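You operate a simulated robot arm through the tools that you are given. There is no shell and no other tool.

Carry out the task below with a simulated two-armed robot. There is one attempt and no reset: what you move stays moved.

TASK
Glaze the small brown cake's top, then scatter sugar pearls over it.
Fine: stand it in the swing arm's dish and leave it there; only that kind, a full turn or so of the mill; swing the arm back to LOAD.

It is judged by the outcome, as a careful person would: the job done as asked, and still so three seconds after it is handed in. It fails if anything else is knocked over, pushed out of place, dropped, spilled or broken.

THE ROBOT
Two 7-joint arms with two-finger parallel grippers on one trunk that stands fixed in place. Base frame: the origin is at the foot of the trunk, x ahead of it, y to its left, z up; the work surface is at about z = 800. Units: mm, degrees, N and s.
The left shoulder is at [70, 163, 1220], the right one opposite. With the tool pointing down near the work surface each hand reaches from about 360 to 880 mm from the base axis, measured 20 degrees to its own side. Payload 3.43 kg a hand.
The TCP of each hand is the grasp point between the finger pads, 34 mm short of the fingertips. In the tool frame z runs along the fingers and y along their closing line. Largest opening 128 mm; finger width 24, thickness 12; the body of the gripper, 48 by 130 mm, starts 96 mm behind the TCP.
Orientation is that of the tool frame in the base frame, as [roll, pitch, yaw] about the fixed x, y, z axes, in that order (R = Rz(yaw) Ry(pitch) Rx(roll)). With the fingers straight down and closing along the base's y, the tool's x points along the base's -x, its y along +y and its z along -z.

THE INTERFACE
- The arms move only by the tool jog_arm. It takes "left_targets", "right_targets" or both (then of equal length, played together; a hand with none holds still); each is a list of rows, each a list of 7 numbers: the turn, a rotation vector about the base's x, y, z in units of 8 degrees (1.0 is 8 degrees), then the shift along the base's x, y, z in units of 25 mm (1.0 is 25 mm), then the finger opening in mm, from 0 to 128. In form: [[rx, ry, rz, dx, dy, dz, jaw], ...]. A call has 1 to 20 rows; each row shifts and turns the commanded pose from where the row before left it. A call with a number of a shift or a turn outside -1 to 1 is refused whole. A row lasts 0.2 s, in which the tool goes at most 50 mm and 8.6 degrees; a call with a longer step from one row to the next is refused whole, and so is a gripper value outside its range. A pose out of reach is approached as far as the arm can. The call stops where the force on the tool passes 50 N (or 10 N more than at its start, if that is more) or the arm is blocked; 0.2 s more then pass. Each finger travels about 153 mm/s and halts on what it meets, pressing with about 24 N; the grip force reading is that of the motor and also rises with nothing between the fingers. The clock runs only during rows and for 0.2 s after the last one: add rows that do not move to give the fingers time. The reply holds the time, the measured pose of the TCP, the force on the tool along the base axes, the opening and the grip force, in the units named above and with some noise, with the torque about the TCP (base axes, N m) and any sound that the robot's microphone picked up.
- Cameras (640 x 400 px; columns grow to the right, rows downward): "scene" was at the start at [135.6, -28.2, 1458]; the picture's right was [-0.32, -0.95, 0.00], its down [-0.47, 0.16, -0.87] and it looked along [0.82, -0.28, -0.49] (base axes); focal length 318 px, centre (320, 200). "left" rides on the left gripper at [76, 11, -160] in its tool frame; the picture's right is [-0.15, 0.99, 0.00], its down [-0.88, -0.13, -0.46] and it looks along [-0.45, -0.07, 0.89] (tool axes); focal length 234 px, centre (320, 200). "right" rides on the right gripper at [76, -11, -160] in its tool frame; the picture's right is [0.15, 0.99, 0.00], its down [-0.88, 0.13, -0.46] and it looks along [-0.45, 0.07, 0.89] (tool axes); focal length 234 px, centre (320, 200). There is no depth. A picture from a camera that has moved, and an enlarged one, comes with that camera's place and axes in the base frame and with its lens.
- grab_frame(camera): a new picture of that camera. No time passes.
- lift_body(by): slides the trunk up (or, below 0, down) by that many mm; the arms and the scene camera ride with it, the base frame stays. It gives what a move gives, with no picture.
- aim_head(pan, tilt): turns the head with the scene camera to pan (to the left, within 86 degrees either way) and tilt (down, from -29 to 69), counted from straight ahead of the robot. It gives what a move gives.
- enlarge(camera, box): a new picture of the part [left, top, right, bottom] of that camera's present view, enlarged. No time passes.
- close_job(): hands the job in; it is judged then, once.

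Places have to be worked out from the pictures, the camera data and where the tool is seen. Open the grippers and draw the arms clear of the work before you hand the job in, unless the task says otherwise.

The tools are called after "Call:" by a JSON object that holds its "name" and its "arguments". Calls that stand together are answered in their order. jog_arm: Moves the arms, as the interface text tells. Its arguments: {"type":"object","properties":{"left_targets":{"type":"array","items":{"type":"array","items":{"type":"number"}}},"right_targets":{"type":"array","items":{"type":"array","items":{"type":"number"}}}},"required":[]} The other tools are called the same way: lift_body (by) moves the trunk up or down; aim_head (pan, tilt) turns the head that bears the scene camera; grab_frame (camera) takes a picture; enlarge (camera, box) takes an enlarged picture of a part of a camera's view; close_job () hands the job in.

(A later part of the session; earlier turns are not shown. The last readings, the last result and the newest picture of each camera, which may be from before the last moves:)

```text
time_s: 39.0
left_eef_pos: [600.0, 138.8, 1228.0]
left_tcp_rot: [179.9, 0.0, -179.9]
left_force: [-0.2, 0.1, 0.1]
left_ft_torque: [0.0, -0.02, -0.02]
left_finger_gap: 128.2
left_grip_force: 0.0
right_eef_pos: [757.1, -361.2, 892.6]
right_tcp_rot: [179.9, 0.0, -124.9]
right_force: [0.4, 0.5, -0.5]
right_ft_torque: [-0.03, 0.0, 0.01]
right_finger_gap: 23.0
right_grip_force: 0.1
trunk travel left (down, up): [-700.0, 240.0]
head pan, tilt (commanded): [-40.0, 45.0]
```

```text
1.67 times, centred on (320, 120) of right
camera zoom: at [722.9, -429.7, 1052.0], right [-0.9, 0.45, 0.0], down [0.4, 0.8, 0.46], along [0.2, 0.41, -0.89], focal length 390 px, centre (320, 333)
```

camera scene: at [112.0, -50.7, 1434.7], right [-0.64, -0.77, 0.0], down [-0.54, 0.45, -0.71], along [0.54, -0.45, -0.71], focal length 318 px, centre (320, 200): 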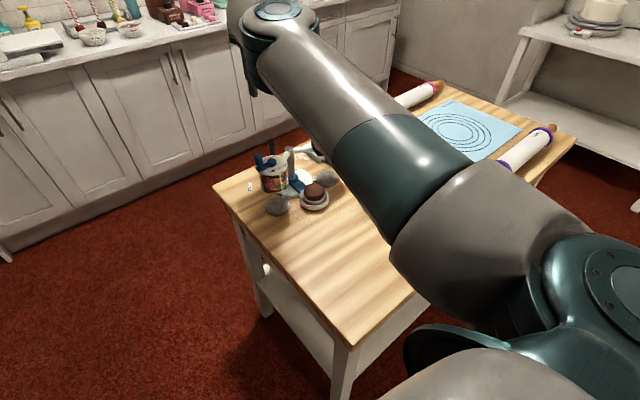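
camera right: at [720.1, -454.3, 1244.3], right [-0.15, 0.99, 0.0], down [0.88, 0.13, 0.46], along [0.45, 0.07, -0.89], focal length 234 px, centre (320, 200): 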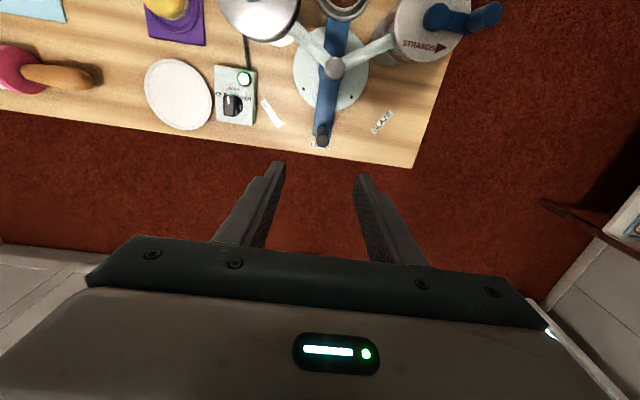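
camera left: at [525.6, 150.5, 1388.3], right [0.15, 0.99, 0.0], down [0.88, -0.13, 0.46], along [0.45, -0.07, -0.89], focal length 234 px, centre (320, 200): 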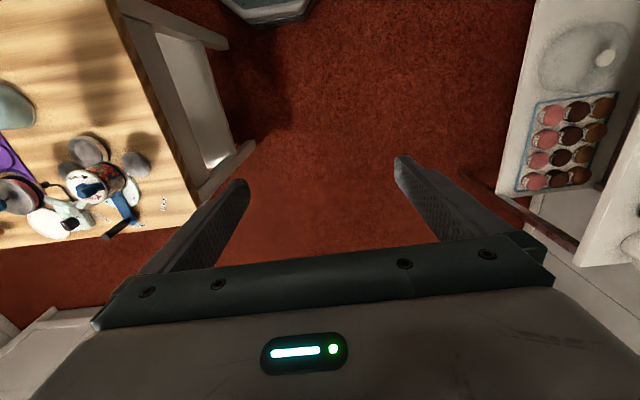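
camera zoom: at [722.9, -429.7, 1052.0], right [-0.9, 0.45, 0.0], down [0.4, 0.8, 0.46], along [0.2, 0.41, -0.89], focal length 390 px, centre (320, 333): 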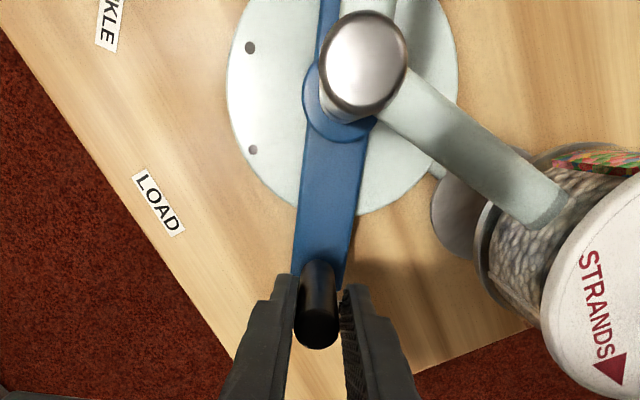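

The cake is now within about 2 mm of the nozzle axis. I'll open the cage, rise straight up, and then move above the glaze knob with the fingers closed.

Call:
{"name": "jog_arm", "arguments": {"right_targets": [[0, 0, 0, 0, 0, 0, 34], [0, 0, 0, 0, 0, 0, 40], [0, 0, 0, 0, 0, 0.6, 40], [0, 0, 0, 0, 0, 0.9, 40], [0, 0, 0, 0, 0, 0.9, 40], [0, 0, 0, 0, 0, 0.9, 40], [0, 0, 0, 0, 0, 0.9, 40], [0, 0, 0, 0, 0, 0.9, 40], [0, 0, 0, 0, 0, 0.9, 40], [0, 0, 0, 0, 0, 0.9, 40], [0, 0, 0, 0, 0, 0, 40]]}}

Call:
{"name": "jog_arm", "arguments": {"right_targets": [[0, 0, -0.86, -0.545, -0.825, 0, 20], [0, 0, -0.86, -0.545, -0.825, 0, 0], [0, 0, -0.86, -0.545, -0.825, 0, 0], [0, 0, -0.86, -0.545, -0.825, 0, 0], [0, 0, -0.86, -0.545, -0.825, 0, 0], [0, 0, -0.86, -0.545, -0.825, 0, 0], [0, 0, -0.86, -0.545, -0.825, 0, 0], [0, 0, -0.86, -0.545, -0.825, 0, 0], [0, 0, 0, 0, 0, 0, 0]]}}

Call:
{"name": "grab_frame", "arguments": {"camera": "right"}}

Call:
{"name": "enlarge", "arguments": {"camera": "scene", "box": [235, 110, 385, 230]}}

Call:
{"name": "enlarge", "arguments": {"camera": "left", "box": [0, 90, 180, 260]}}

```text
time_s: 41.5
left_eef_pos: [601.3, 139.1, 1228.0]
left_tcp_rot: [-180.0, 0.0, -180.0]
left_force: [-0.3, -0.4, -0.6]
left_ft_torque: [0.01, 0.01, 0.03]
left_finger_gap: 128.0
left_grip_force: 0.0
right_eef_pos: [757.0, -362.4, 1064.1]
right_tcp_rot: [179.9, 0.1, -124.9]
right_force: [0.0, -1.0, 0.4]
right_ft_torque: [0.03, 0.01, 0.02]
right_finger_gap: 40.1
right_grip_force: 0.1
trunk travel left (down, up): [-700.0, 240.0]
head pan, tilt (commanded): [-40.0, 45.0]
```

```text
time_s: 43.5
left_eef_pos: [602.5, 139.1, 1227.6]
left_tcp_rot: [-179.9, 0.0, -179.9]
left_force: [0.0, 1.0, 0.0]
left_ft_torque: [-0.03, -0.05, -0.01]
left_finger_gap: 127.9
left_grip_force: 0.1
right_eef_pos: [647.2, -527.2, 1064.5]
right_tcp_rot: [-179.9, 0.1, -179.9]
right_force: [0.4, 0.0, -0.8]
right_ft_torque: [-0.02, -0.02, -0.04]
right_finger_gap: 0.0
right_grip_force: 23.6
trunk travel left (down, up): [-700.0, 240.0]
head pan, tilt (commanded): [-40.0, 45.0]
```

```text
taken
camera right: at [572.1, -537.3, 1224.6], right [-0.15, 0.99, 0.0], down [0.88, 0.13, 0.46], along [0.45, 0.07, -0.89], focal length 234 px, centre (320, 200)
```

right: 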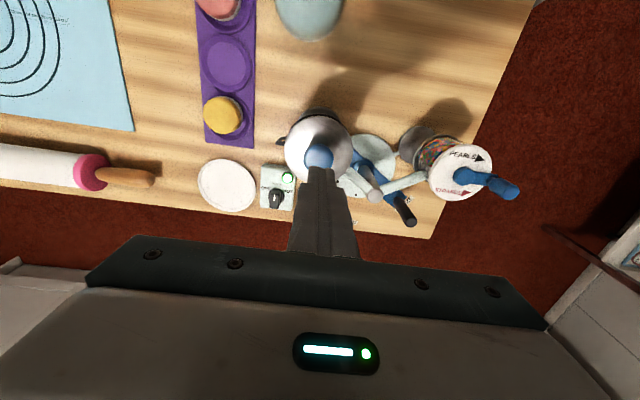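

```text
3.33 times, centred on (310, 170) of scene
camera zoom: at [112.2, -50.8, 1434.7], right [-0.64, -0.77, 0.0], down [-0.54, 0.45, -0.71], along [0.54, -0.45, -0.71], focal length 1058 px, centre (353, 300)
```

zoom: 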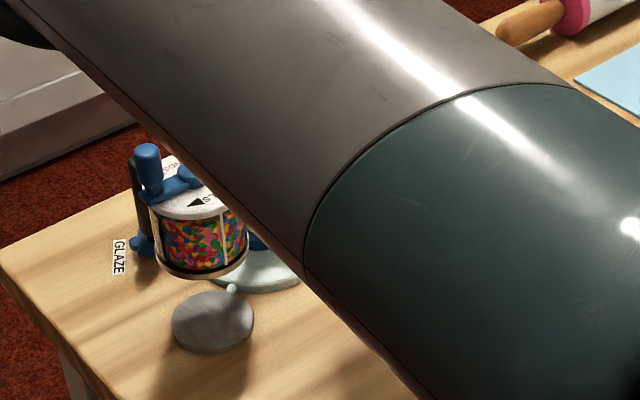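

```text
2.35 times, centred on (90, 175) of left
camera zoom: at [525.6, 151.6, 1388.2], right [0.15, 0.99, 0.0], down [0.88, -0.13, 0.46], along [0.45, -0.07, -0.89], focal length 551 px, centre (861, 259)
```

zoom: 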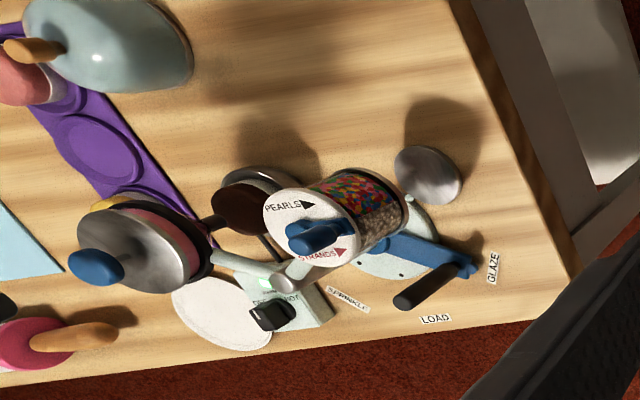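

The swing arm points at GLAZE. I'll check nozzle-to-cake alignment from the left camera and the knob's place from the right one.

Call:
{"name": "enlarge", "arguments": {"camera": "left", "box": [60, 150, 130, 210]}}

Call:
{"name": "enlarge", "arguments": {"camera": "right", "box": [260, 90, 430, 230]}}

```text
6.67 times, centred on (95, 180) of left
camera zoom: at [525.6, 151.6, 1388.2], right [0.15, 0.99, 0.0], down [0.88, -0.13, 0.46], along [0.45, -0.07, -0.89], focal length 1561 px, centre (1820, 333)
```

zoom: 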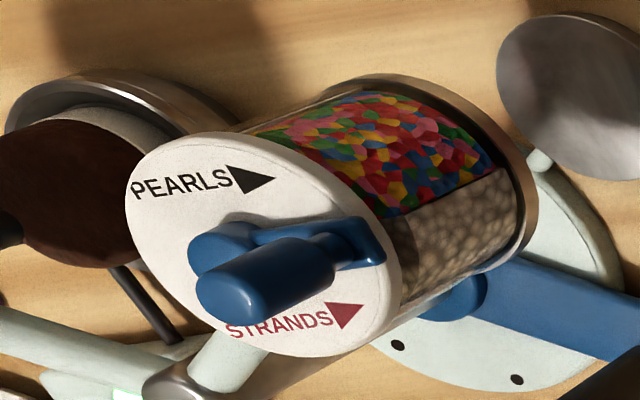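

```text
2.86 times, centred on (345, 160) of right
camera zoom: at [572.1, -537.3, 1224.6], right [-0.15, 0.99, 0.0], down [0.88, 0.13, 0.46], along [0.45, 0.07, -0.89], focal length 669 px, centre (249, 314)
```

zoom: 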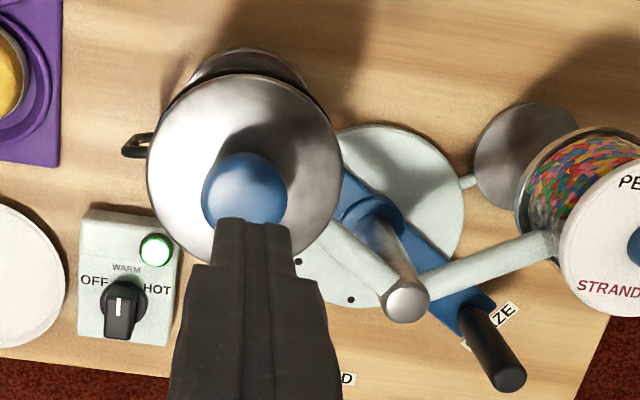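

Handle and pot line up through the post (57.1° vs 57.4°). I'll centre over the knob and descend to just above it.

Call:
{"name": "jog_arm", "arguments": {"right_targets": [[0, 0, 0, -0.1, -0.07, -0.5, 0], [0, 0, 0, 0, 0, -0.5, 0], [0, 0, 0, 0, 0, -0.5, 0], [0, 0, 0, 0, 0, 0, 0]]}}

Call:
{"name": "enlarge", "arguments": {"camera": "right", "box": [260, 90, 430, 230]}}

Call:
{"name": "enlarge", "arguments": {"camera": "left", "box": [0, 110, 120, 220]}}

```text
time_s: 44.5
left_eef_pos: [601.1, 138.9, 1229.2]
left_tcp_rot: [-180.0, 0.0, 179.9]
left_force: [0.5, 0.0, 0.3]
left_ft_torque: [0.03, -0.01, 0.0]
left_finger_gap: 128.0
left_grip_force: 0.1
right_eef_pos: [645.1, -529.2, 1025.7]
right_tcp_rot: [-179.8, -0.1, -179.9]
right_force: [-0.2, -0.6, 0.1]
right_ft_torque: [-0.02, 0.03, 0.02]
right_finger_gap: 0.0
right_grip_force: 24.3
trunk travel left (down, up): [-700.0, 240.0]
head pan, tilt (commanded): [-40.0, 45.0]
```

```text
2.86 times, centred on (345, 160) of right
camera zoom: at [569.4, -539.2, 1187.0], right [-0.15, 0.99, 0.0], down [0.88, 0.13, 0.46], along [0.45, 0.07, -0.89], focal length 669 px, centre (249, 314)
```

zoom: 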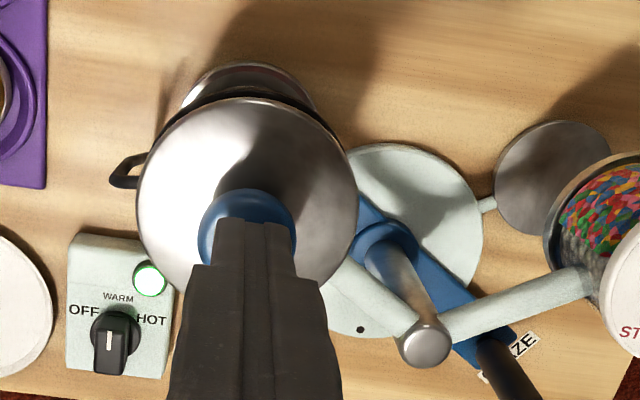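

```text
3.64 times, centred on (60, 165) of left
camera zoom: at [525.4, 151.1, 1388.4], right [0.15, 0.99, 0.0], down [0.88, -0.13, 0.46], along [0.45, -0.07, -0.89], focal length 852 px, centre (1266, 327)
```

zoom: 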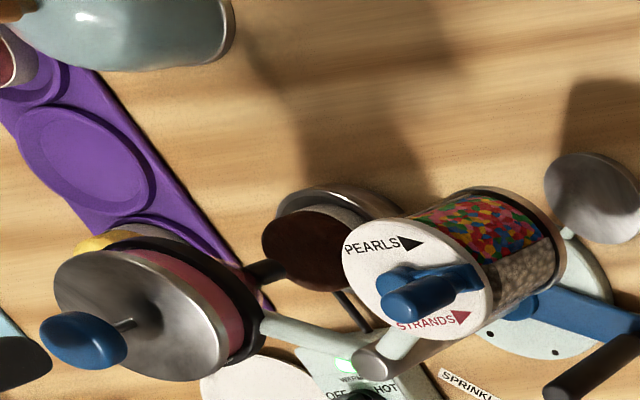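

I'll step down in 2 mm rows until the tips touch the knob, then continue the press under watch.

Call:
{"name": "jog_arm", "arguments": {"right_targets": [[0, 0, 0, 0, 0, -0.08, 0], [0, 0, 0, 0, 0, -0.08, 0], [0, 0, 0, 0, 0, -0.08, 0], [0, 0, 0, 0, 0, -0.08, 0]]}}

Call:
{"name": "jog_arm", "arguments": {"right_targets": [[0, 0, 0, 0, 0, -0.08, 0], [0, 0, 0, 0, 0, -0.08, 0]]}}

Call:
{"name": "enlarge", "arguments": {"camera": "left", "box": [0, 150, 80, 220]}}

```text
time_s: 45.5
left_eef_pos: [601.0, 139.2, 1228.4]
left_tcp_rot: [-180.0, 0.0, 180.0]
left_force: [-0.7, 0.2, -0.9]
left_ft_torque: [0.01, 0.0, -0.01]
left_finger_gap: 128.1
left_grip_force: 0.1
right_eef_pos: [645.6, -528.4, 1019.4]
right_tcp_rot: [-180.0, 0.0, 179.9]
right_force: [0.5, 0.2, 0.5]
right_ft_torque: [0.04, 0.0, 0.03]
right_finger_gap: 0.0
right_grip_force: 24.1
trunk travel left (down, up): [-700.0, 240.0]
head pan, tilt (commanded): [-40.0, 45.0]
```

```text
time_s: 46.0
left_eef_pos: [600.9, 138.9, 1228.8]
left_tcp_rot: [-179.9, 0.0, -179.9]
left_force: [0.8, 0.2, -0.2]
left_ft_torque: [-0.01, 0.03, 0.02]
left_finger_gap: 128.0
left_grip_force: 0.1
right_eef_pos: [644.8, -529.5, 1014.4]
right_tcp_rot: [179.9, -0.1, -179.9]
right_force: [-0.2, 0.2, -0.1]
right_ft_torque: [0.0, 0.02, 0.0]
right_finger_gap: 0.1
right_grip_force: 24.2
trunk travel left (down, up): [-700.0, 240.0]
head pan, tilt (commanded): [-40.0, 45.0]
```

```text
5.71 times, centred on (40, 185) of left
camera zoom: at [525.5, 151.1, 1388.3], right [0.15, 0.99, 0.0], down [0.88, -0.13, 0.46], along [0.45, -0.07, -0.89], focal length 1338 px, centre (1920, 286)
```

zoom: 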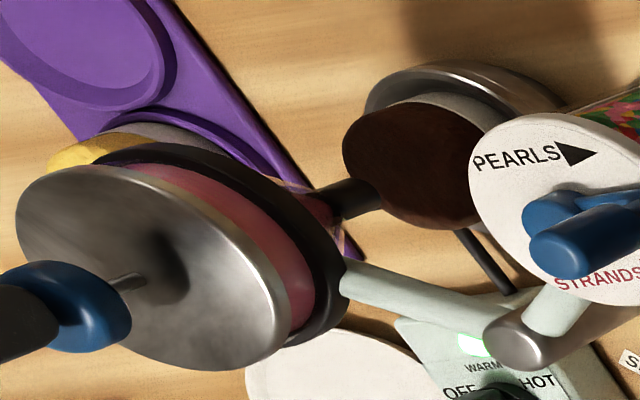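

Call:
{"name": "jog_arm", "arguments": {"right_targets": [[0, 0, 0, 0, 0, -0.08, 0], [0, 0, 0, 0, 0, -0.08, 0]]}}

Call:
{"name": "jog_arm", "arguments": {"right_targets": [[0, 0, 0, 0, 0, -0.08, 0], [0, 0, 0, 0, 0, -0.08, 0]]}}

Call:
{"name": "enlarge", "arguments": {"camera": "left", "box": [0, 150, 80, 220]}}

```text
time_s: 46.6
left_eef_pos: [601.0, 139.5, 1228.8]
left_tcp_rot: [180.0, 0.1, 179.9]
left_force: [0.0, -0.7, -0.8]
left_ft_torque: [0.03, 0.04, 0.0]
left_finger_gap: 127.8
left_grip_force: 0.0
right_eef_pos: [645.2, -529.5, 1010.6]
right_tcp_rot: [-179.9, 0.0, -179.9]
right_force: [0.8, -0.6, 1.1]
right_ft_torque: [0.0, -0.02, 0.04]
right_finger_gap: 0.0
right_grip_force: 23.8
trunk travel left (down, up): [-700.0, 240.0]
head pan, tilt (commanded): [-40.0, 45.0]
```

```text
time_s: 47.2
left_eef_pos: [601.2, 139.1, 1228.4]
left_tcp_rot: [180.0, 0.0, -180.0]
left_force: [-0.3, -0.6, 0.2]
left_ft_torque: [-0.01, 0.02, -0.02]
left_finger_gap: 128.2
left_grip_force: 0.1
right_eef_pos: [644.8, -529.3, 1007.2]
right_tcp_rot: [-180.0, 0.0, -179.9]
right_force: [0.0, 1.2, 2.6]
right_ft_torque: [0.03, 0.0, 0.03]
right_finger_gap: 0.1
right_grip_force: 24.4
trunk travel left (down, up): [-700.0, 240.0]
head pan, tilt (commanded): [-40.0, 45.0]
```

```text
5.71 times, centred on (40, 185) of left
camera zoom: at [525.2, 151.3, 1388.4], right [0.15, 0.99, 0.0], down [0.88, -0.13, 0.46], along [0.45, -0.07, -0.89], focal length 1338 px, centre (1920, 286)
```

zoom: 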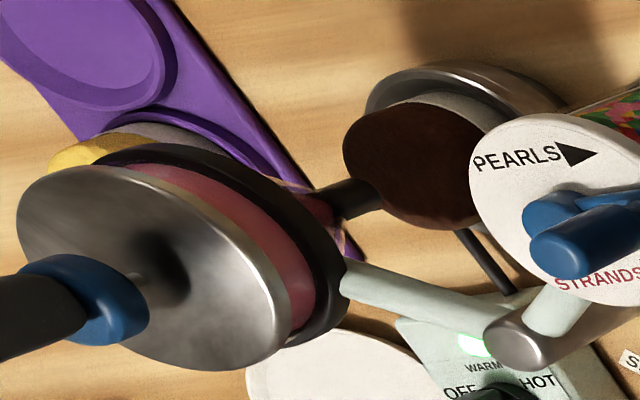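

The knob is now moving down against a light spring (2.6 N). I'll keep pressing in small steps.

Call:
{"name": "jog_arm", "arguments": {"right_targets": [[0, 0, 0, 0, 0, -0.08, 0], [0, 0, 0, 0, 0, -0.08, 0]]}}

Call:
{"name": "enlarge", "arguments": {"camera": "left", "box": [0, 150, 80, 220]}}

Call:
{"name": "jog_arm", "arguments": {"right_targets": [[0, 0, 0, 0, 0, -0.08, 0], [0, 0, 0, 0, 0, -0.08, 0]]}}

Call:
{"name": "enlarge", "arguments": {"camera": "left", "box": [0, 150, 80, 220]}}

```text
time_s: 47.9
left_eef_pos: [600.9, 140.1, 1228.0]
left_tcp_rot: [180.0, 0.1, -179.9]
left_force: [-0.7, -0.7, 0.4]
left_ft_torque: [-0.01, -0.02, 0.0]
left_finger_gap: 128.3
left_grip_force: 0.1
right_eef_pos: [644.1, -529.9, 1002.1]
right_tcp_rot: [-179.9, 0.0, -179.9]
right_force: [1.2, -0.3, 2.7]
right_ft_torque: [0.03, -0.04, 0.03]
right_finger_gap: 0.2
right_grip_force: 23.7
trunk travel left (down, up): [-700.0, 240.0]
head pan, tilt (commanded): [-40.0, 45.0]
heard: click
```

```text
5.71 times, centred on (40, 185) of left
camera zoom: at [525.3, 151.3, 1388.4], right [0.15, 0.99, 0.0], down [0.88, -0.13, 0.46], along [0.45, -0.07, -0.89], focal length 1338 px, centre (1920, 286)
```

zoom: 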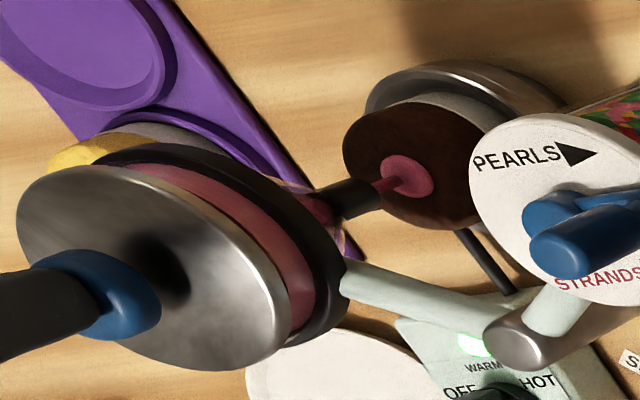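

```text
time_s: 48.5
left_eef_pos: [600.3, 139.6, 1228.5]
left_tcp_rot: [180.0, -0.1, -179.9]
left_force: [-0.3, 0.4, -0.2]
left_ft_torque: [0.0, 0.02, -0.02]
left_finger_gap: 127.9
left_grip_force: 0.1
right_eef_pos: [644.4, -529.5, 998.2]
right_tcp_rot: [-179.9, 0.2, -179.9]
right_force: [2.8, -0.5, 8.0]
right_ft_torque: [-0.03, -0.08, -0.01]
right_finger_gap: 0.0
right_grip_force: 24.5
trunk travel left (down, up): [-700.0, 240.0]
head pan, tilt (commanded): [-40.0, 45.0]
```

```text
5.71 times, centred on (40, 185) of left
camera zoom: at [524.9, 151.8, 1388.6], right [0.15, 0.99, 0.0], down [0.88, -0.13, 0.46], along [0.45, -0.07, -0.89], focal length 1338 px, centre (1920, 286)
```

zoom: 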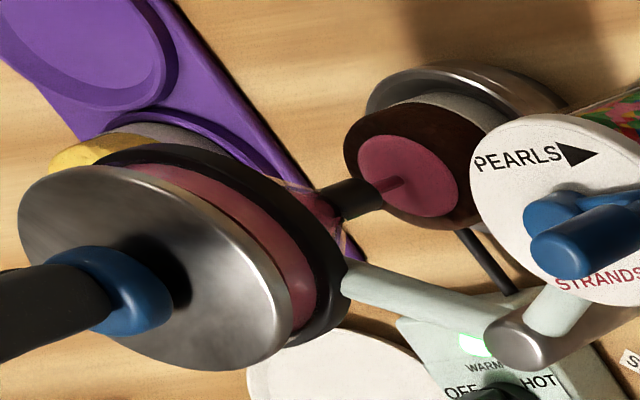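

Glaze is flowing and already covers most of the top, so I'll release the knob at once with one quick upward row.

Call:
{"name": "jog_arm", "arguments": {"right_targets": [[0, 0, 0, 0, 0, 0.9, 0]]}}

Call:
{"name": "enlarge", "arguments": {"camera": "left", "box": [0, 150, 80, 220]}}

Call:
{"name": "enlarge", "arguments": {"camera": "left", "box": [40, 160, 64, 181]}}

```text
time_s: 48.9
left_eef_pos: [599.8, 139.1, 1228.4]
left_tcp_rot: [-180.0, -0.1, 180.0]
left_force: [-0.1, -0.1, -0.4]
left_ft_torque: [0.01, -0.03, 0.0]
left_finger_gap: 128.1
left_grip_force: 0.0
right_eef_pos: [643.7, -528.9, 1020.4]
right_tcp_rot: [-180.0, 0.0, -179.9]
right_force: [0.1, 0.5, 0.0]
right_ft_torque: [-0.02, 0.01, -0.01]
right_finger_gap: 0.0
right_grip_force: 24.7
trunk travel left (down, up): [-700.0, 240.0]
head pan, tilt (commanded): [-40.0, 45.0]
```

```text
5.71 times, centred on (40, 185) of left
camera zoom: at [524.9, 151.3, 1388.4], right [0.15, 0.99, 0.0], down [0.88, -0.13, 0.46], along [0.45, -0.07, -0.89], focal length 1338 px, centre (1920, 286)
```

zoom: 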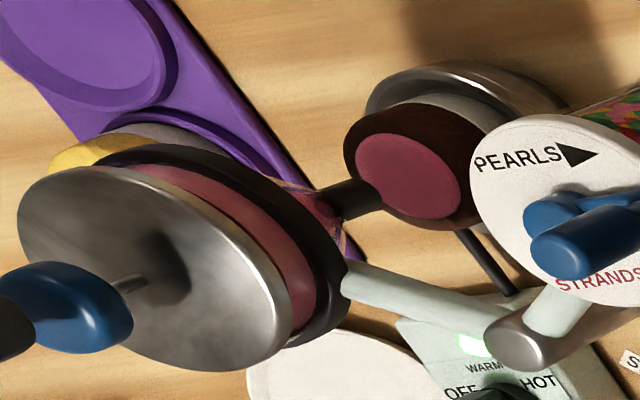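

```text
16.00 times, centred on (52, 170) of left
camera zoom: at [524.9, 151.3, 1388.4], right [0.15, 0.99, 0.0], down [0.88, -0.13, 0.46], along [0.45, -0.07, -0.89], focal length 3747 px, centre (4608, 672)
```

zoom: 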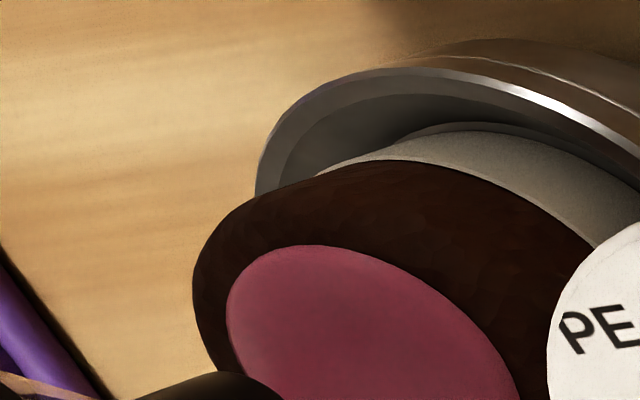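

Released: a glaze disc sits on top. I'll look closely at how much of the top is covered.

Call:
{"name": "enlarge", "arguments": {"camera": "left", "box": [38, 160, 70, 184]}}

Call:
{"name": "enlarge", "arguments": {"camera": "scene", "box": [235, 110, 385, 230]}}

Call:
{"name": "grab_frame", "arguments": {"camera": "right"}}

```text
16.00 times, centred on (54, 172) of left
camera zoom: at [524.9, 151.3, 1388.4], right [0.15, 0.99, 0.0], down [0.88, -0.13, 0.46], along [0.45, -0.07, -0.89], focal length 3747 px, centre (4576, 648)
```

zoom: 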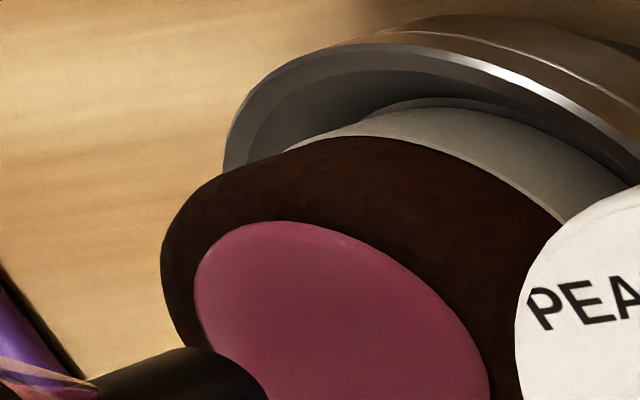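

```text
3.33 times, centred on (310, 170) of scene
camera zoom: at [111.5, -51.1, 1434.6], right [-0.64, -0.77, 0.0], down [-0.54, 0.45, -0.71], along [0.54, -0.45, -0.71], focal length 1058 px, centre (353, 300)
```

zoom: 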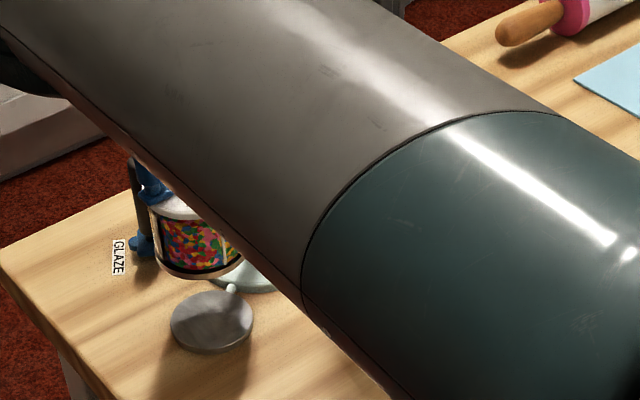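

```text
taken
camera right: at [569.1, -539.5, 1181.1], right [-0.15, 0.99, 0.0], down [0.88, 0.13, 0.45], along [0.45, 0.07, -0.89], focal length 234 px, centre (320, 200)
```

right: 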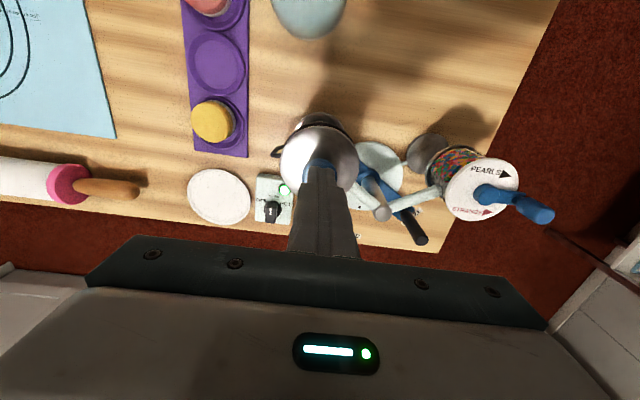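

The disc is about 20 mm in radius on a 26–27 mm top, centred well, and the flow ran only while the knob was down. One more short press (about 0.3 s) should cover the top without overflow. First I'll come down to just above the valve's click point.

Call:
{"name": "jog_arm", "arguments": {"right_targets": [[0, 0, 0, 0, 0, -0.23, 0], [0, 0, 0, 0, 0, -0.23, 0]]}}

Call:
{"name": "enlarge", "arguments": {"camera": "left", "box": [0, 150, 80, 220]}}

```text
time_s: 49.5
left_eef_pos: [600.9, 139.4, 1228.2]
left_tcp_rot: [-179.9, 0.0, -179.9]
left_force: [-1.0, 0.1, -0.6]
left_ft_torque: [0.0, 0.02, 0.03]
left_finger_gap: 127.9
left_grip_force: 0.0
right_eef_pos: [644.8, -528.8, 1009.3]
right_tcp_rot: [-179.9, 0.1, 180.0]
right_force: [0.9, 0.1, 1.1]
right_ft_torque: [0.01, 0.0, 0.0]
right_finger_gap: 0.1
right_grip_force: 24.2
trunk travel left (down, up): [-700.0, 240.0]
head pan, tilt (commanded): [-40.0, 45.0]
```

```text
5.71 times, centred on (40, 185) of left
camera zoom: at [525.3, 151.2, 1388.4], right [0.15, 0.99, 0.0], down [0.88, -0.13, 0.46], along [0.45, -0.07, -0.89], focal length 1338 px, centre (1920, 286)
```

zoom: 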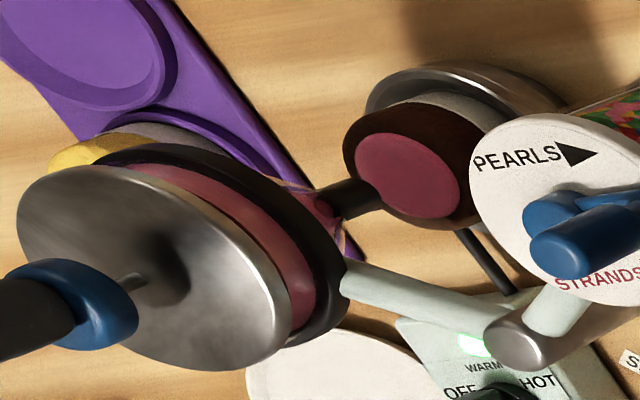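

Ready just above the click point. I'll give a very short press first and look.

Call:
{"name": "jog_arm", "arguments": {"right_targets": [[0, 0, 0, 0, 0, -0.4, 0], [0, 0, 0, 0, 0, 0.6, 0]]}}

Call:
{"name": "enlarge", "arguments": {"camera": "left", "box": [0, 150, 80, 220]}}

Call:
{"name": "enlarge", "arguments": {"camera": "left", "box": [38, 160, 70, 184]}}

```text
time_s: 50.0
left_eef_pos: [601.1, 138.5, 1229.2]
left_tcp_rot: [-180.0, 0.0, -179.9]
left_force: [-0.7, 0.3, -0.4]
left_ft_torque: [-0.02, -0.01, 0.01]
left_finger_gap: 128.0
left_grip_force: 0.2
right_eef_pos: [644.6, -528.0, 1014.3]
right_tcp_rot: [-180.0, 0.0, -180.0]
right_force: [-0.1, 0.4, -0.1]
right_ft_torque: [-0.01, -0.03, -0.02]
right_finger_gap: 0.0
right_grip_force: 24.6
trunk travel left (down, up): [-700.0, 240.0]
head pan, tilt (commanded): [-40.0, 45.0]
heard: click
```

```text
5.71 times, centred on (40, 185) of left
camera zoom: at [525.0, 151.3, 1388.5], right [0.15, 0.99, 0.0], down [0.88, -0.13, 0.46], along [0.45, -0.07, -0.89], focal length 1338 px, centre (1920, 286)
```

zoom: 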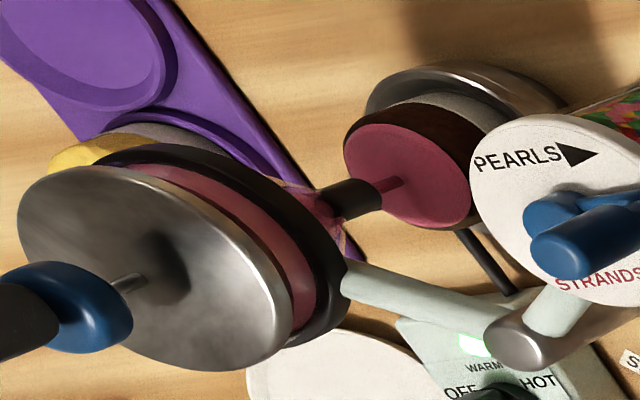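

```text
16.00 times, centred on (54, 172) of left
camera zoom: at [525.0, 151.3, 1388.5], right [0.15, 0.99, 0.0], down [0.88, -0.13, 0.46], along [0.45, -0.07, -0.89], focal length 3747 px, centre (4576, 648)
```

zoom: 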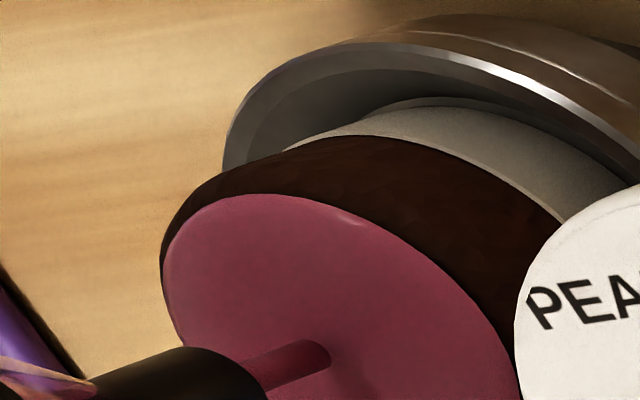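

The second click started another timed dose, and the glaze now reaches close to the edge. I'll press no more; I'll rise off the knob and see how it settles.

Call:
{"name": "jog_arm", "arguments": {"right_targets": [[0, 0, 0, 0, 0, 0.8, 0]]}}

Call:
{"name": "enlarge", "arguments": {"camera": "left", "box": [0, 150, 80, 220]}}

Call:
{"name": "enlarge", "arguments": {"camera": "left", "box": [38, 160, 70, 184]}}

```text
time_s: 50.5
left_eef_pos: [600.3, 139.7, 1228.5]
left_tcp_rot: [180.0, 0.0, -180.0]
left_force: [-0.5, 0.3, -0.4]
left_ft_torque: [-0.01, -0.01, -0.03]
left_finger_gap: 127.9
left_grip_force: 0.0
right_eef_pos: [644.5, -529.3, 1034.5]
right_tcp_rot: [-179.9, 0.1, -179.9]
right_force: [-0.2, 0.4, 1.2]
right_ft_torque: [-0.01, -0.01, 0.01]
right_finger_gap: 0.1
right_grip_force: 23.7
trunk travel left (down, up): [-700.0, 240.0]
head pan, tilt (commanded): [-40.0, 45.0]
```

```text
5.71 times, centred on (40, 185) of left
camera zoom: at [524.8, 151.4, 1388.5], right [0.15, 0.99, 0.0], down [0.88, -0.13, 0.46], along [0.45, -0.07, -0.89], focal length 1338 px, centre (1920, 286)
```

zoom: 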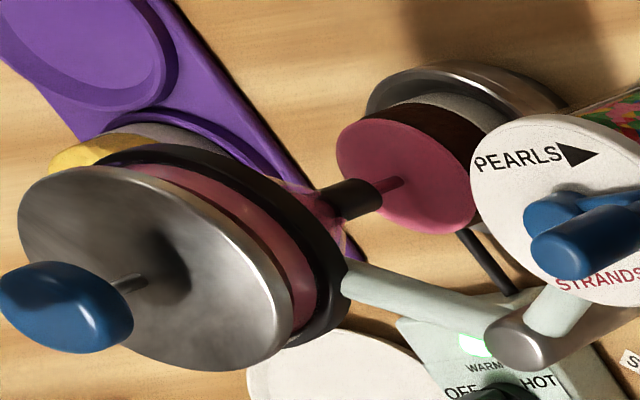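

```text
16.00 times, centred on (54, 172) of left
camera zoom: at [524.8, 151.4, 1388.5], right [0.15, 0.99, 0.0], down [0.88, -0.13, 0.46], along [0.45, -0.07, -0.89], focal length 3747 px, centre (4576, 648)
```

zoom: 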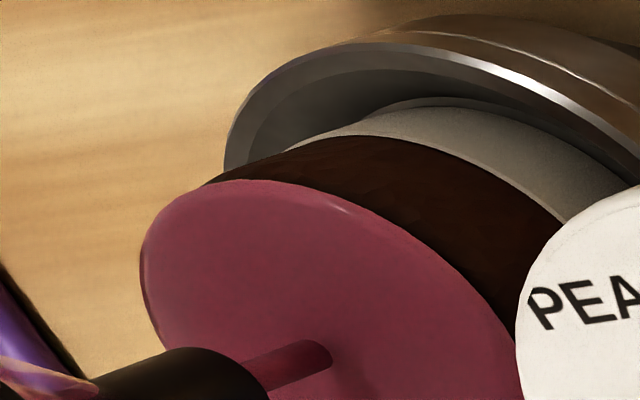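

Call:
{"name": "jog_arm", "arguments": {"right_targets": [[0, 0, 0, 0, 0, 0.8, 0], [0, 0, 0, 0, 0, 0.8, 0]]}}

Call:
{"name": "enlarge", "arguments": {"camera": "left", "box": [0, 150, 80, 220]}}

Call:
{"name": "enlarge", "arguments": {"camera": "left", "box": [38, 160, 70, 184]}}

```text
time_s: 51.0
left_eef_pos: [600.4, 139.8, 1228.0]
left_tcp_rot: [180.0, 0.1, -179.9]
left_force: [-0.9, -0.1, 0.2]
left_ft_torque: [-0.03, -0.01, 0.0]
left_finger_gap: 128.0
left_grip_force: 0.1
right_eef_pos: [644.9, -528.2, 1076.2]
right_tcp_rot: [-179.9, 0.1, 179.9]
right_force: [0.2, -0.1, 0.4]
right_ft_torque: [0.04, -0.01, 0.02]
right_finger_gap: 0.0
right_grip_force: 24.1
trunk travel left (down, up): [-700.0, 240.0]
head pan, tilt (commanded): [-40.0, 45.0]
```

```text
5.71 times, centred on (40, 185) of left
camera zoom: at [524.7, 151.4, 1388.6], right [0.15, 0.99, 0.0], down [0.88, -0.13, 0.46], along [0.45, -0.07, -0.89], focal length 1338 px, centre (1920, 286)
```

zoom: 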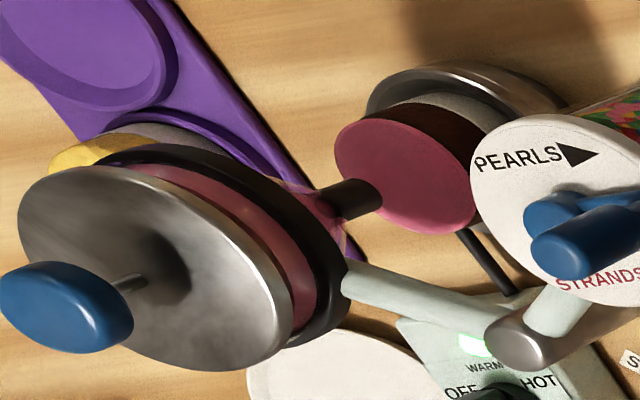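

```text
16.00 times, centred on (54, 172) of left
camera zoom: at [524.7, 151.4, 1388.6], right [0.15, 0.99, 0.0], down [0.88, -0.13, 0.46], along [0.45, -0.07, -0.89], focal length 3747 px, centre (4576, 648)
```

zoom: 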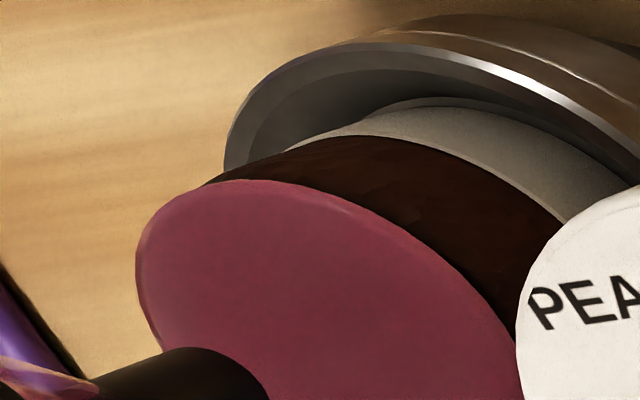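

Glaze covers the whole top and the flow has stopped, with no drips seen. I'll return above the handle in the reverse of my earlier move, with fingers open 60 mm.

Call:
{"name": "jog_arm", "arguments": {"right_targets": [[0, 0, 0.86, 0.5575, 0.834, 0, 20], [0, 0, 0.86, 0.5575, 0.834, 0, 40], [0, 0, 0.86, 0.5575, 0.834, 0, 60], [0, 0, 0.86, 0.5575, 0.834, 0, 60], [0, 0, 0.86, 0.5575, 0.834, 0, 60], [0, 0, 0.86, 0.5575, 0.834, 0, 60], [0, 0, 0.86, 0.5575, 0.834, 0, 60], [0, 0, 0.86, 0.5575, 0.834, 0, 60], [0, 0, 0, 0, 0, 0, 60]]}}

Call:
{"name": "enlarge", "arguments": {"camera": "right", "box": [200, 0, 440, 240]}}

Call:
{"name": "enlarge", "arguments": {"camera": "scene", "box": [300, 120, 370, 180]}}

```text
time_s: 53.0
left_eef_pos: [600.8, 139.4, 1226.4]
left_tcp_rot: [-180.0, 0.0, 179.9]
left_force: [-0.8, -0.5, 0.3]
left_ft_torque: [0.02, 0.01, 0.03]
left_finger_gap: 128.1
left_grip_force: 0.1
right_eef_pos: [756.0, -362.7, 1074.4]
right_tcp_rot: [180.0, 0.0, -124.9]
right_force: [0.1, -0.1, -0.6]
right_ft_torque: [0.02, -0.02, -0.01]
right_finger_gap: 60.2
right_grip_force: 0.1
trunk travel left (down, up): [-700.0, 240.0]
head pan, tilt (commanded): [-40.0, 45.0]
```

```text
1.67 times, centred on (320, 120) of right
camera zoom: at [722.5, -430.4, 1234.5], right [-0.9, 0.44, 0.0], down [0.4, 0.8, 0.46], along [0.2, 0.41, -0.89], focal length 390 px, centre (320, 333)
```

zoom: 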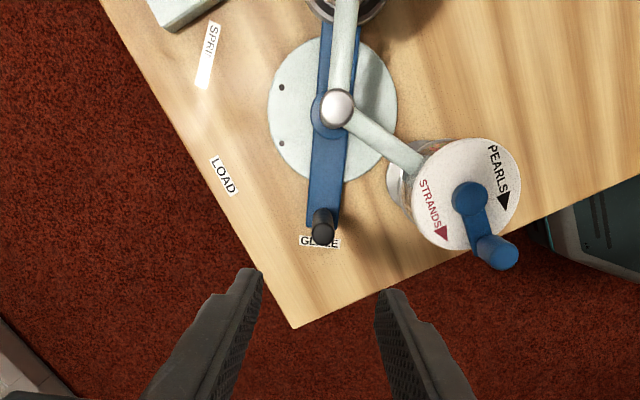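

```text
6.67 times, centred on (335, 150) of scene
camera zoom: at [111.9, -51.7, 1434.7], right [-0.64, -0.77, 0.0], down [-0.54, 0.45, -0.71], along [0.54, -0.45, -0.71], focal length 2117 px, centre (220, 533)
```

zoom: 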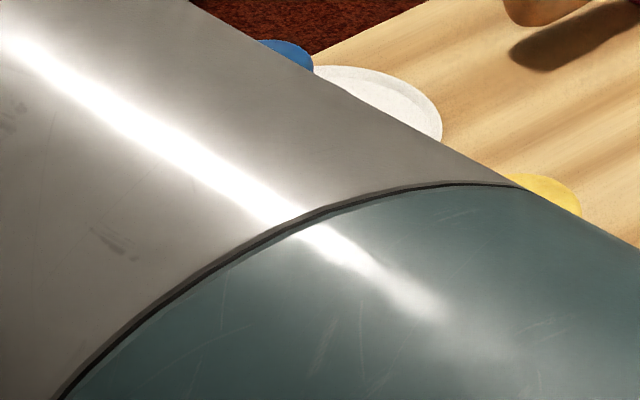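

The arm end sits exactly over the GLAZE label. I'll descend around the handle.

Call:
{"name": "jog_arm", "arguments": {"right_targets": [[0, 0, 0, 0.02, 0, -0.9, 60], [0, 0, 0, 0, 0, -0.9, 60], [0, 0, 0, 0, 0, -0.9, 60], [0, 0, 0, 0, 0, -0.9, 60], [0, 0, 0, 0, 0, -0.9, 60], [0, 0, 0, 0, 0, 0, 60]]}}

Call:
{"name": "enlarge", "arguments": {"camera": "right", "box": [200, 0, 440, 240]}}

```text
time_s: 54.5
left_eef_pos: [600.2, 139.4, 1228.6]
left_tcp_rot: [-179.9, -0.1, 180.0]
left_force: [-0.3, -1.2, -0.9]
left_ft_torque: [0.01, 0.0, 0.03]
left_finger_gap: 127.9
left_grip_force: 0.0
right_eef_pos: [756.8, -362.3, 962.4]
right_tcp_rot: [-179.9, 0.1, -124.9]
right_force: [-0.2, 0.4, -0.1]
right_ft_torque: [-0.01, 0.02, -0.01]
right_finger_gap: 60.1
right_grip_force: 0.0
trunk travel left (down, up): [-700.0, 240.0]
head pan, tilt (commanded): [-40.0, 45.0]
```

```text
1.67 times, centred on (320, 120) of right
camera zoom: at [723.1, -430.4, 1122.5], right [-0.9, 0.45, 0.0], down [0.4, 0.8, 0.46], along [0.2, 0.41, -0.89], focal length 390 px, centre (320, 333)
```

zoom: 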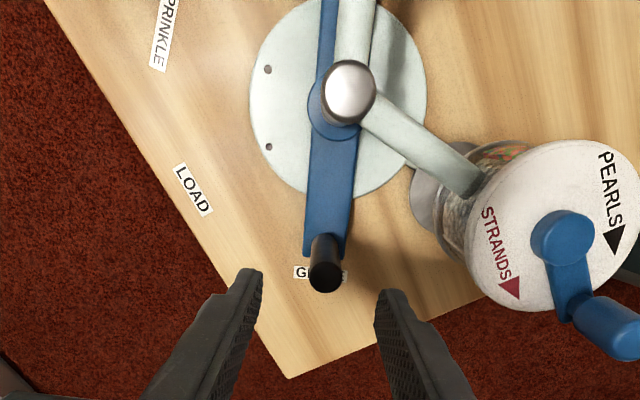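

Call:
{"name": "jog_arm", "arguments": {"right_targets": [[0, 0, 0, 0, 0, -0.93, 60], [0, 0, 0, 0, 0, -0.93, 60], [0, 0, 0, 0, 0, -0.93, 60], [0, 0, 0, 0, 0, 0, 40], [0, 0, 0, 0, 0, 0, 26], [0, 0, 0, 0, 0, 0, 23], [0, 0, 0, 0, 0, 0, 23]]}}

Call:
{"name": "enlarge", "arguments": {"camera": "right", "box": [200, 0, 440, 240]}}

Call:
{"name": "enlarge", "arguments": {"camera": "scene", "box": [235, 110, 385, 230]}}

```text
time_s: 56.0
left_eef_pos: [600.6, 139.0, 1227.3]
left_tcp_rot: [179.9, -0.1, -179.8]
left_force: [0.3, 0.2, -0.1]
left_ft_torque: [0.02, 0.02, -0.05]
left_finger_gap: 128.4
left_grip_force: 0.1
right_eef_pos: [755.7, -362.3, 892.8]
right_tcp_rot: [180.0, 0.0, -124.8]
right_force: [-0.5, 1.3, -0.2]
right_ft_torque: [0.01, 0.01, 0.01]
right_finger_gap: 23.9
right_grip_force: 0.4
trunk travel left (down, up): [-700.0, 240.0]
head pan, tilt (commanded): [-40.0, 45.0]
```

```text
1.67 times, centred on (320, 120) of right
camera zoom: at [722.6, -430.5, 1052.8], right [-0.9, 0.45, 0.0], down [0.4, 0.8, 0.46], along [0.2, 0.41, -0.89], focal length 390 px, centre (320, 333)
```

zoom: 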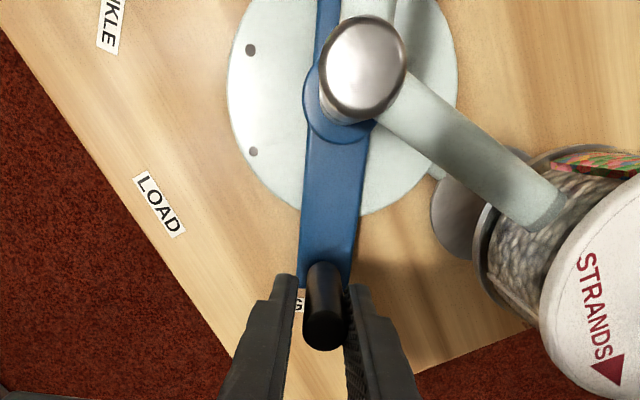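

```text
3.33 times, centred on (310, 170) of scene
camera zoom: at [112.0, -51.2, 1434.7], right [-0.64, -0.77, 0.0], down [-0.54, 0.45, -0.71], along [0.54, -0.45, -0.71], focal length 1058 px, centre (353, 300)
```

zoom: 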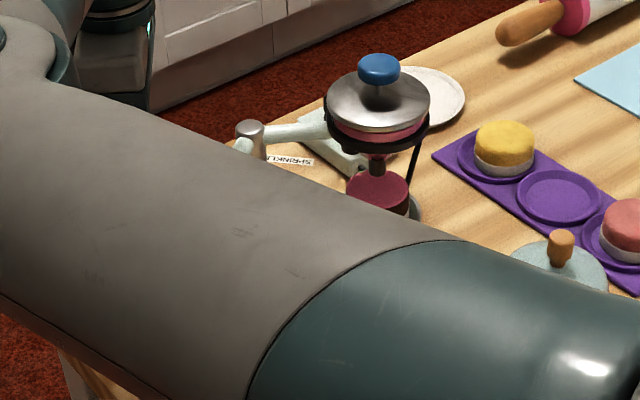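

Call:
{"name": "enlarge", "arguments": {"camera": "scene", "box": [320, 135, 365, 170]}}

```text
11.43 times, centred on (342, 152) of scene
camera zoom: at [112.0, -51.2, 1434.7], right [-0.64, -0.77, 0.0], down [-0.54, 0.45, -0.71], along [0.54, -0.45, -0.71], focal length 3628 px, centre (63, 743)
```

zoom: 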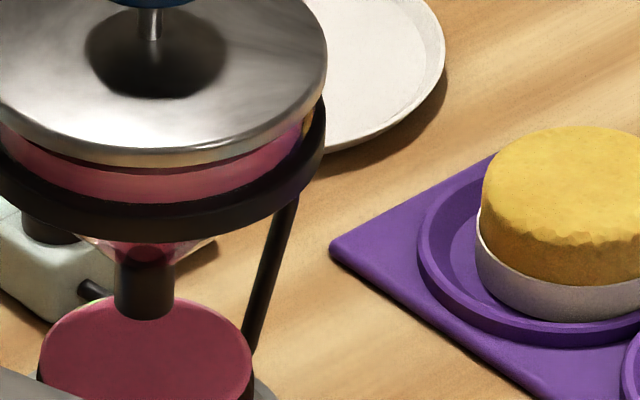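

The glaze covers the whole top neatly. Now I'll swing the handle clockwise toward LOAD (and then on to SPRINKLE), first 56° back.

Call:
{"name": "jog_arm", "arguments": {"right_targets": [[0, 0, -0.5, 0.21, -0.158, 0, 23], [0, 0, -0.5, 0.198, -0.172, 0, 23], [0, 0, -0.5, 0.186, -0.186, 0, 23], [0, 0, -0.5, 0.172, -0.198, 0, 23], [0, 0, -0.5, 0.158, -0.21, 0, 23], [0, 0, -0.5, 0.143, -0.22, 0, 23], [0, 0, -0.5, 0.127, -0.229, 0, 23], [0, 0, -0.5, 0.111, -0.238, 0, 23], [0, 0, -0.5, 0.094, -0.245, 0, 23], [0, 0, -0.5, 0.077, -0.251, 0, 23], [0, 0, -0.5, 0.059, -0.256, 0, 23], [0, 0, -0.5, 0.041, -0.259, 0, 23], [0, 0, -0.5, 0.023, -0.262, 0, 23], [0, 0, -0.5, 0.005, -0.262, 0, 23]]}}

Call:
{"name": "enlarge", "arguments": {"camera": "right", "box": [200, 0, 440, 240]}}

Call:
{"name": "enlarge", "arguments": {"camera": "left", "box": [0, 90, 180, 260]}}

```text
time_s: 59.0
left_eef_pos: [600.8, 138.9, 1227.7]
left_tcp_rot: [-180.0, 0.1, 179.9]
left_force: [0.0, -0.5, -0.1]
left_ft_torque: [-0.02, -0.01, -0.04]
left_finger_gap: 128.0
left_grip_force: 0.1
right_eef_pos: [796.6, -441.0, 893.0]
right_tcp_rot: [-180.0, 0.0, 179.0]
right_force: [-0.7, -0.7, 0.3]
right_ft_torque: [0.02, -0.01, 0.01]
right_finger_gap: 23.5
right_grip_force: 0.2
trunk travel left (down, up): [-700.0, 240.0]
head pan, tilt (commanded): [-40.0, 45.0]
```

```text
1.67 times, centred on (320, 120) of right
camera zoom: at [720.9, -451.1, 1052.4], right [-0.13, 0.99, 0.0], down [0.88, 0.12, 0.46], along [0.45, 0.06, -0.89], focal length 390 px, centre (320, 333)
```

zoom: 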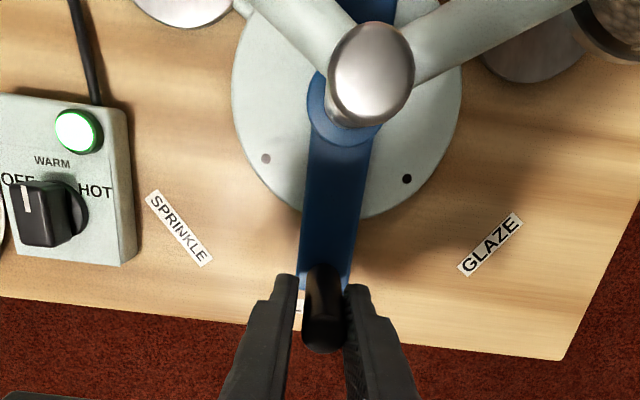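

```text
2.35 times, centred on (90, 175) of left
camera zoom: at [525.4, 150.6, 1388.4], right [0.15, 0.99, 0.0], down [0.88, -0.13, 0.46], along [0.45, -0.07, -0.89], focal length 551 px, centre (861, 259)
```

zoom: 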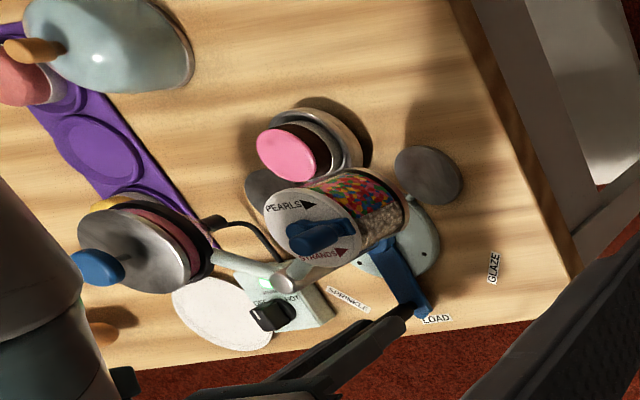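

Passing LOAD with the cake steady. I'll continue clockwise to about -53°.

Call:
{"name": "jog_arm", "arguments": {"right_targets": [[0, 0, -0.5, -0.014, -0.262, 0, 23], [0, 0, -0.5, -0.032, -0.26, 0, 23], [0, 0, -0.5, -0.05, -0.258, 0, 23], [0, 0, -0.5, -0.068, -0.253, 0, 23], [0, 0, -0.5, -0.085, -0.248, 0, 23], [0, 0, -0.5, -0.103, -0.242, 0, 23], [0, 0, -0.5, -0.119, -0.234, 0, 23], [0, 0, -0.5, -0.135, -0.225, 0, 23], [0, 0, -0.5, -0.151, -0.215, 0, 23], [0, 0, -0.5, -0.165, -0.204, 0, 23], [0, 0, -0.5, -0.179, -0.192, 0, 23], [0, 0, -0.5, -0.192, -0.179, 0, 23], [0, 0, -0.5, -0.204, -0.165, 0, 23], [0, 0, 0, 0, 0, 0, 23]]}}

Call:
{"name": "enlarge", "arguments": {"camera": "right", "box": [200, 0, 440, 240]}}

Call:
{"name": "enlarge", "arguments": {"camera": "left", "box": [0, 90, 180, 260]}}

Call:
{"name": "enlarge", "arguments": {"camera": "scene", "box": [235, 110, 385, 230]}}

```text
time_s: 62.0
left_eef_pos: [600.5, 139.8, 1228.6]
left_tcp_rot: [179.9, 0.0, -179.9]
left_force: [0.4, 0.3, 0.1]
left_ft_torque: [0.0, 0.04, 0.02]
left_finger_gap: 128.0
left_grip_force: 0.1
right_eef_pos: [786.2, -455.5, 894.1]
right_tcp_rot: [179.9, 0.3, 152.0]
right_force: [-0.1, 0.4, 0.2]
right_ft_torque: [0.0, -0.01, 0.01]
right_finger_gap: 23.0
right_grip_force: 0.1
right hand out of reach, approached as far as the arm can: row 7, 8, 9, 10, 11, 12, 13
trunk travel left (down, up): [-700.0, 240.0]
head pan, tilt (commanded): [-40.0, 45.0]
```

```text
1.67 times, centred on (320, 120) of right
camera zoom: at [713.4, -428.8, 1053.3], right [0.34, 0.94, 0.0], down [0.84, -0.3, 0.46], along [0.43, -0.15, -0.89], focal length 390 px, centre (320, 333)
```

zoom: 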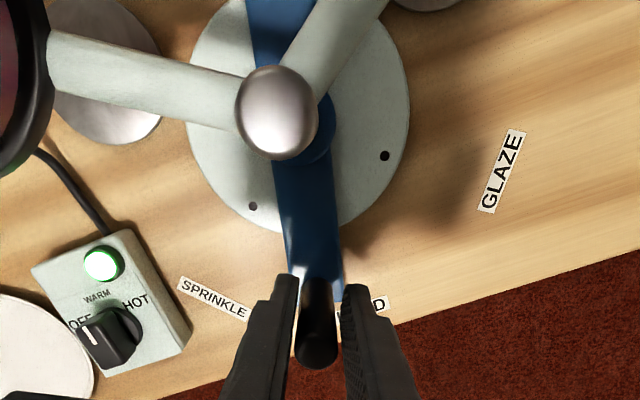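

```text
2.35 times, centred on (90, 175) of left
camera zoom: at [525.4, 151.9, 1388.3], right [0.15, 0.99, 0.0], down [0.88, -0.13, 0.46], along [0.45, -0.07, -0.89], focal length 551 px, centre (861, 259)
```

zoom: 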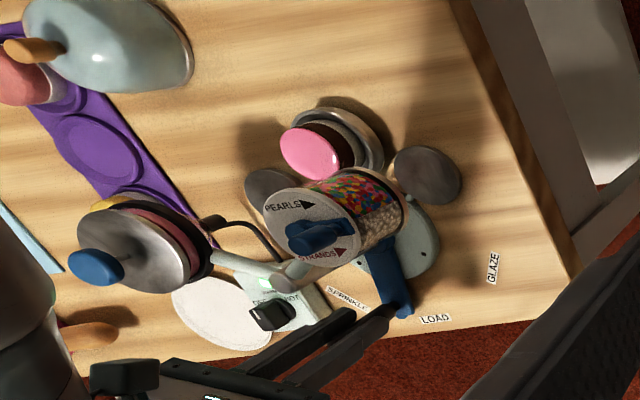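

```text
3.33 times, centred on (310, 170) of scene
camera zoom: at [112.0, -50.7, 1434.7], right [-0.64, -0.77, 0.0], down [-0.54, 0.45, -0.71], along [0.54, -0.45, -0.71], focal length 1058 px, centre (353, 300)
```

zoom: 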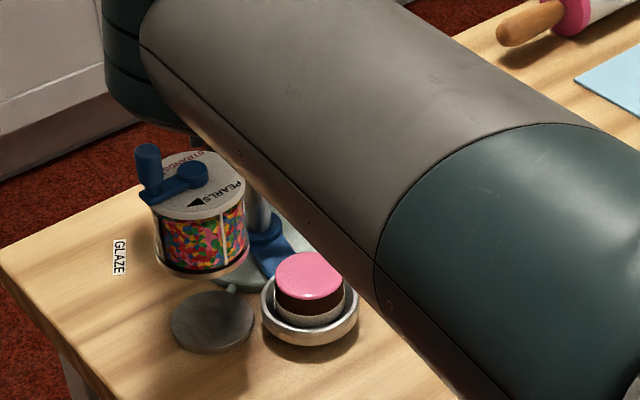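

The wrist hits its turn limit near yaw 152, so the hand stopped about 10° past LOAD. I'll send a motionless row to learn whether the commanded pose was kept or reset.

Call:
{"name": "jog_arm", "arguments": {"right_targets": [[0, 0, 0, 0, 0, 0, 23]]}}

```text
time_s: 62.5
left_eef_pos: [601.2, 139.2, 1228.1]
left_tcp_rot: [179.9, 0.0, -180.0]
left_force: [-0.4, 1.1, 0.6]
left_ft_torque: [-0.01, 0.01, 0.01]
left_finger_gap: 128.0
left_grip_force: 0.0
right_eef_pos: [785.8, -456.5, 892.9]
right_tcp_rot: [179.9, 0.3, 151.9]
right_force: [0.1, -0.6, 0.1]
right_ft_torque: [-0.02, -0.03, 0.01]
right_finger_gap: 22.8
right_grip_force: 0.0
trunk travel left (down, up): [-700.0, 240.0]
head pan, tilt (commanded): [-40.0, 45.0]
```

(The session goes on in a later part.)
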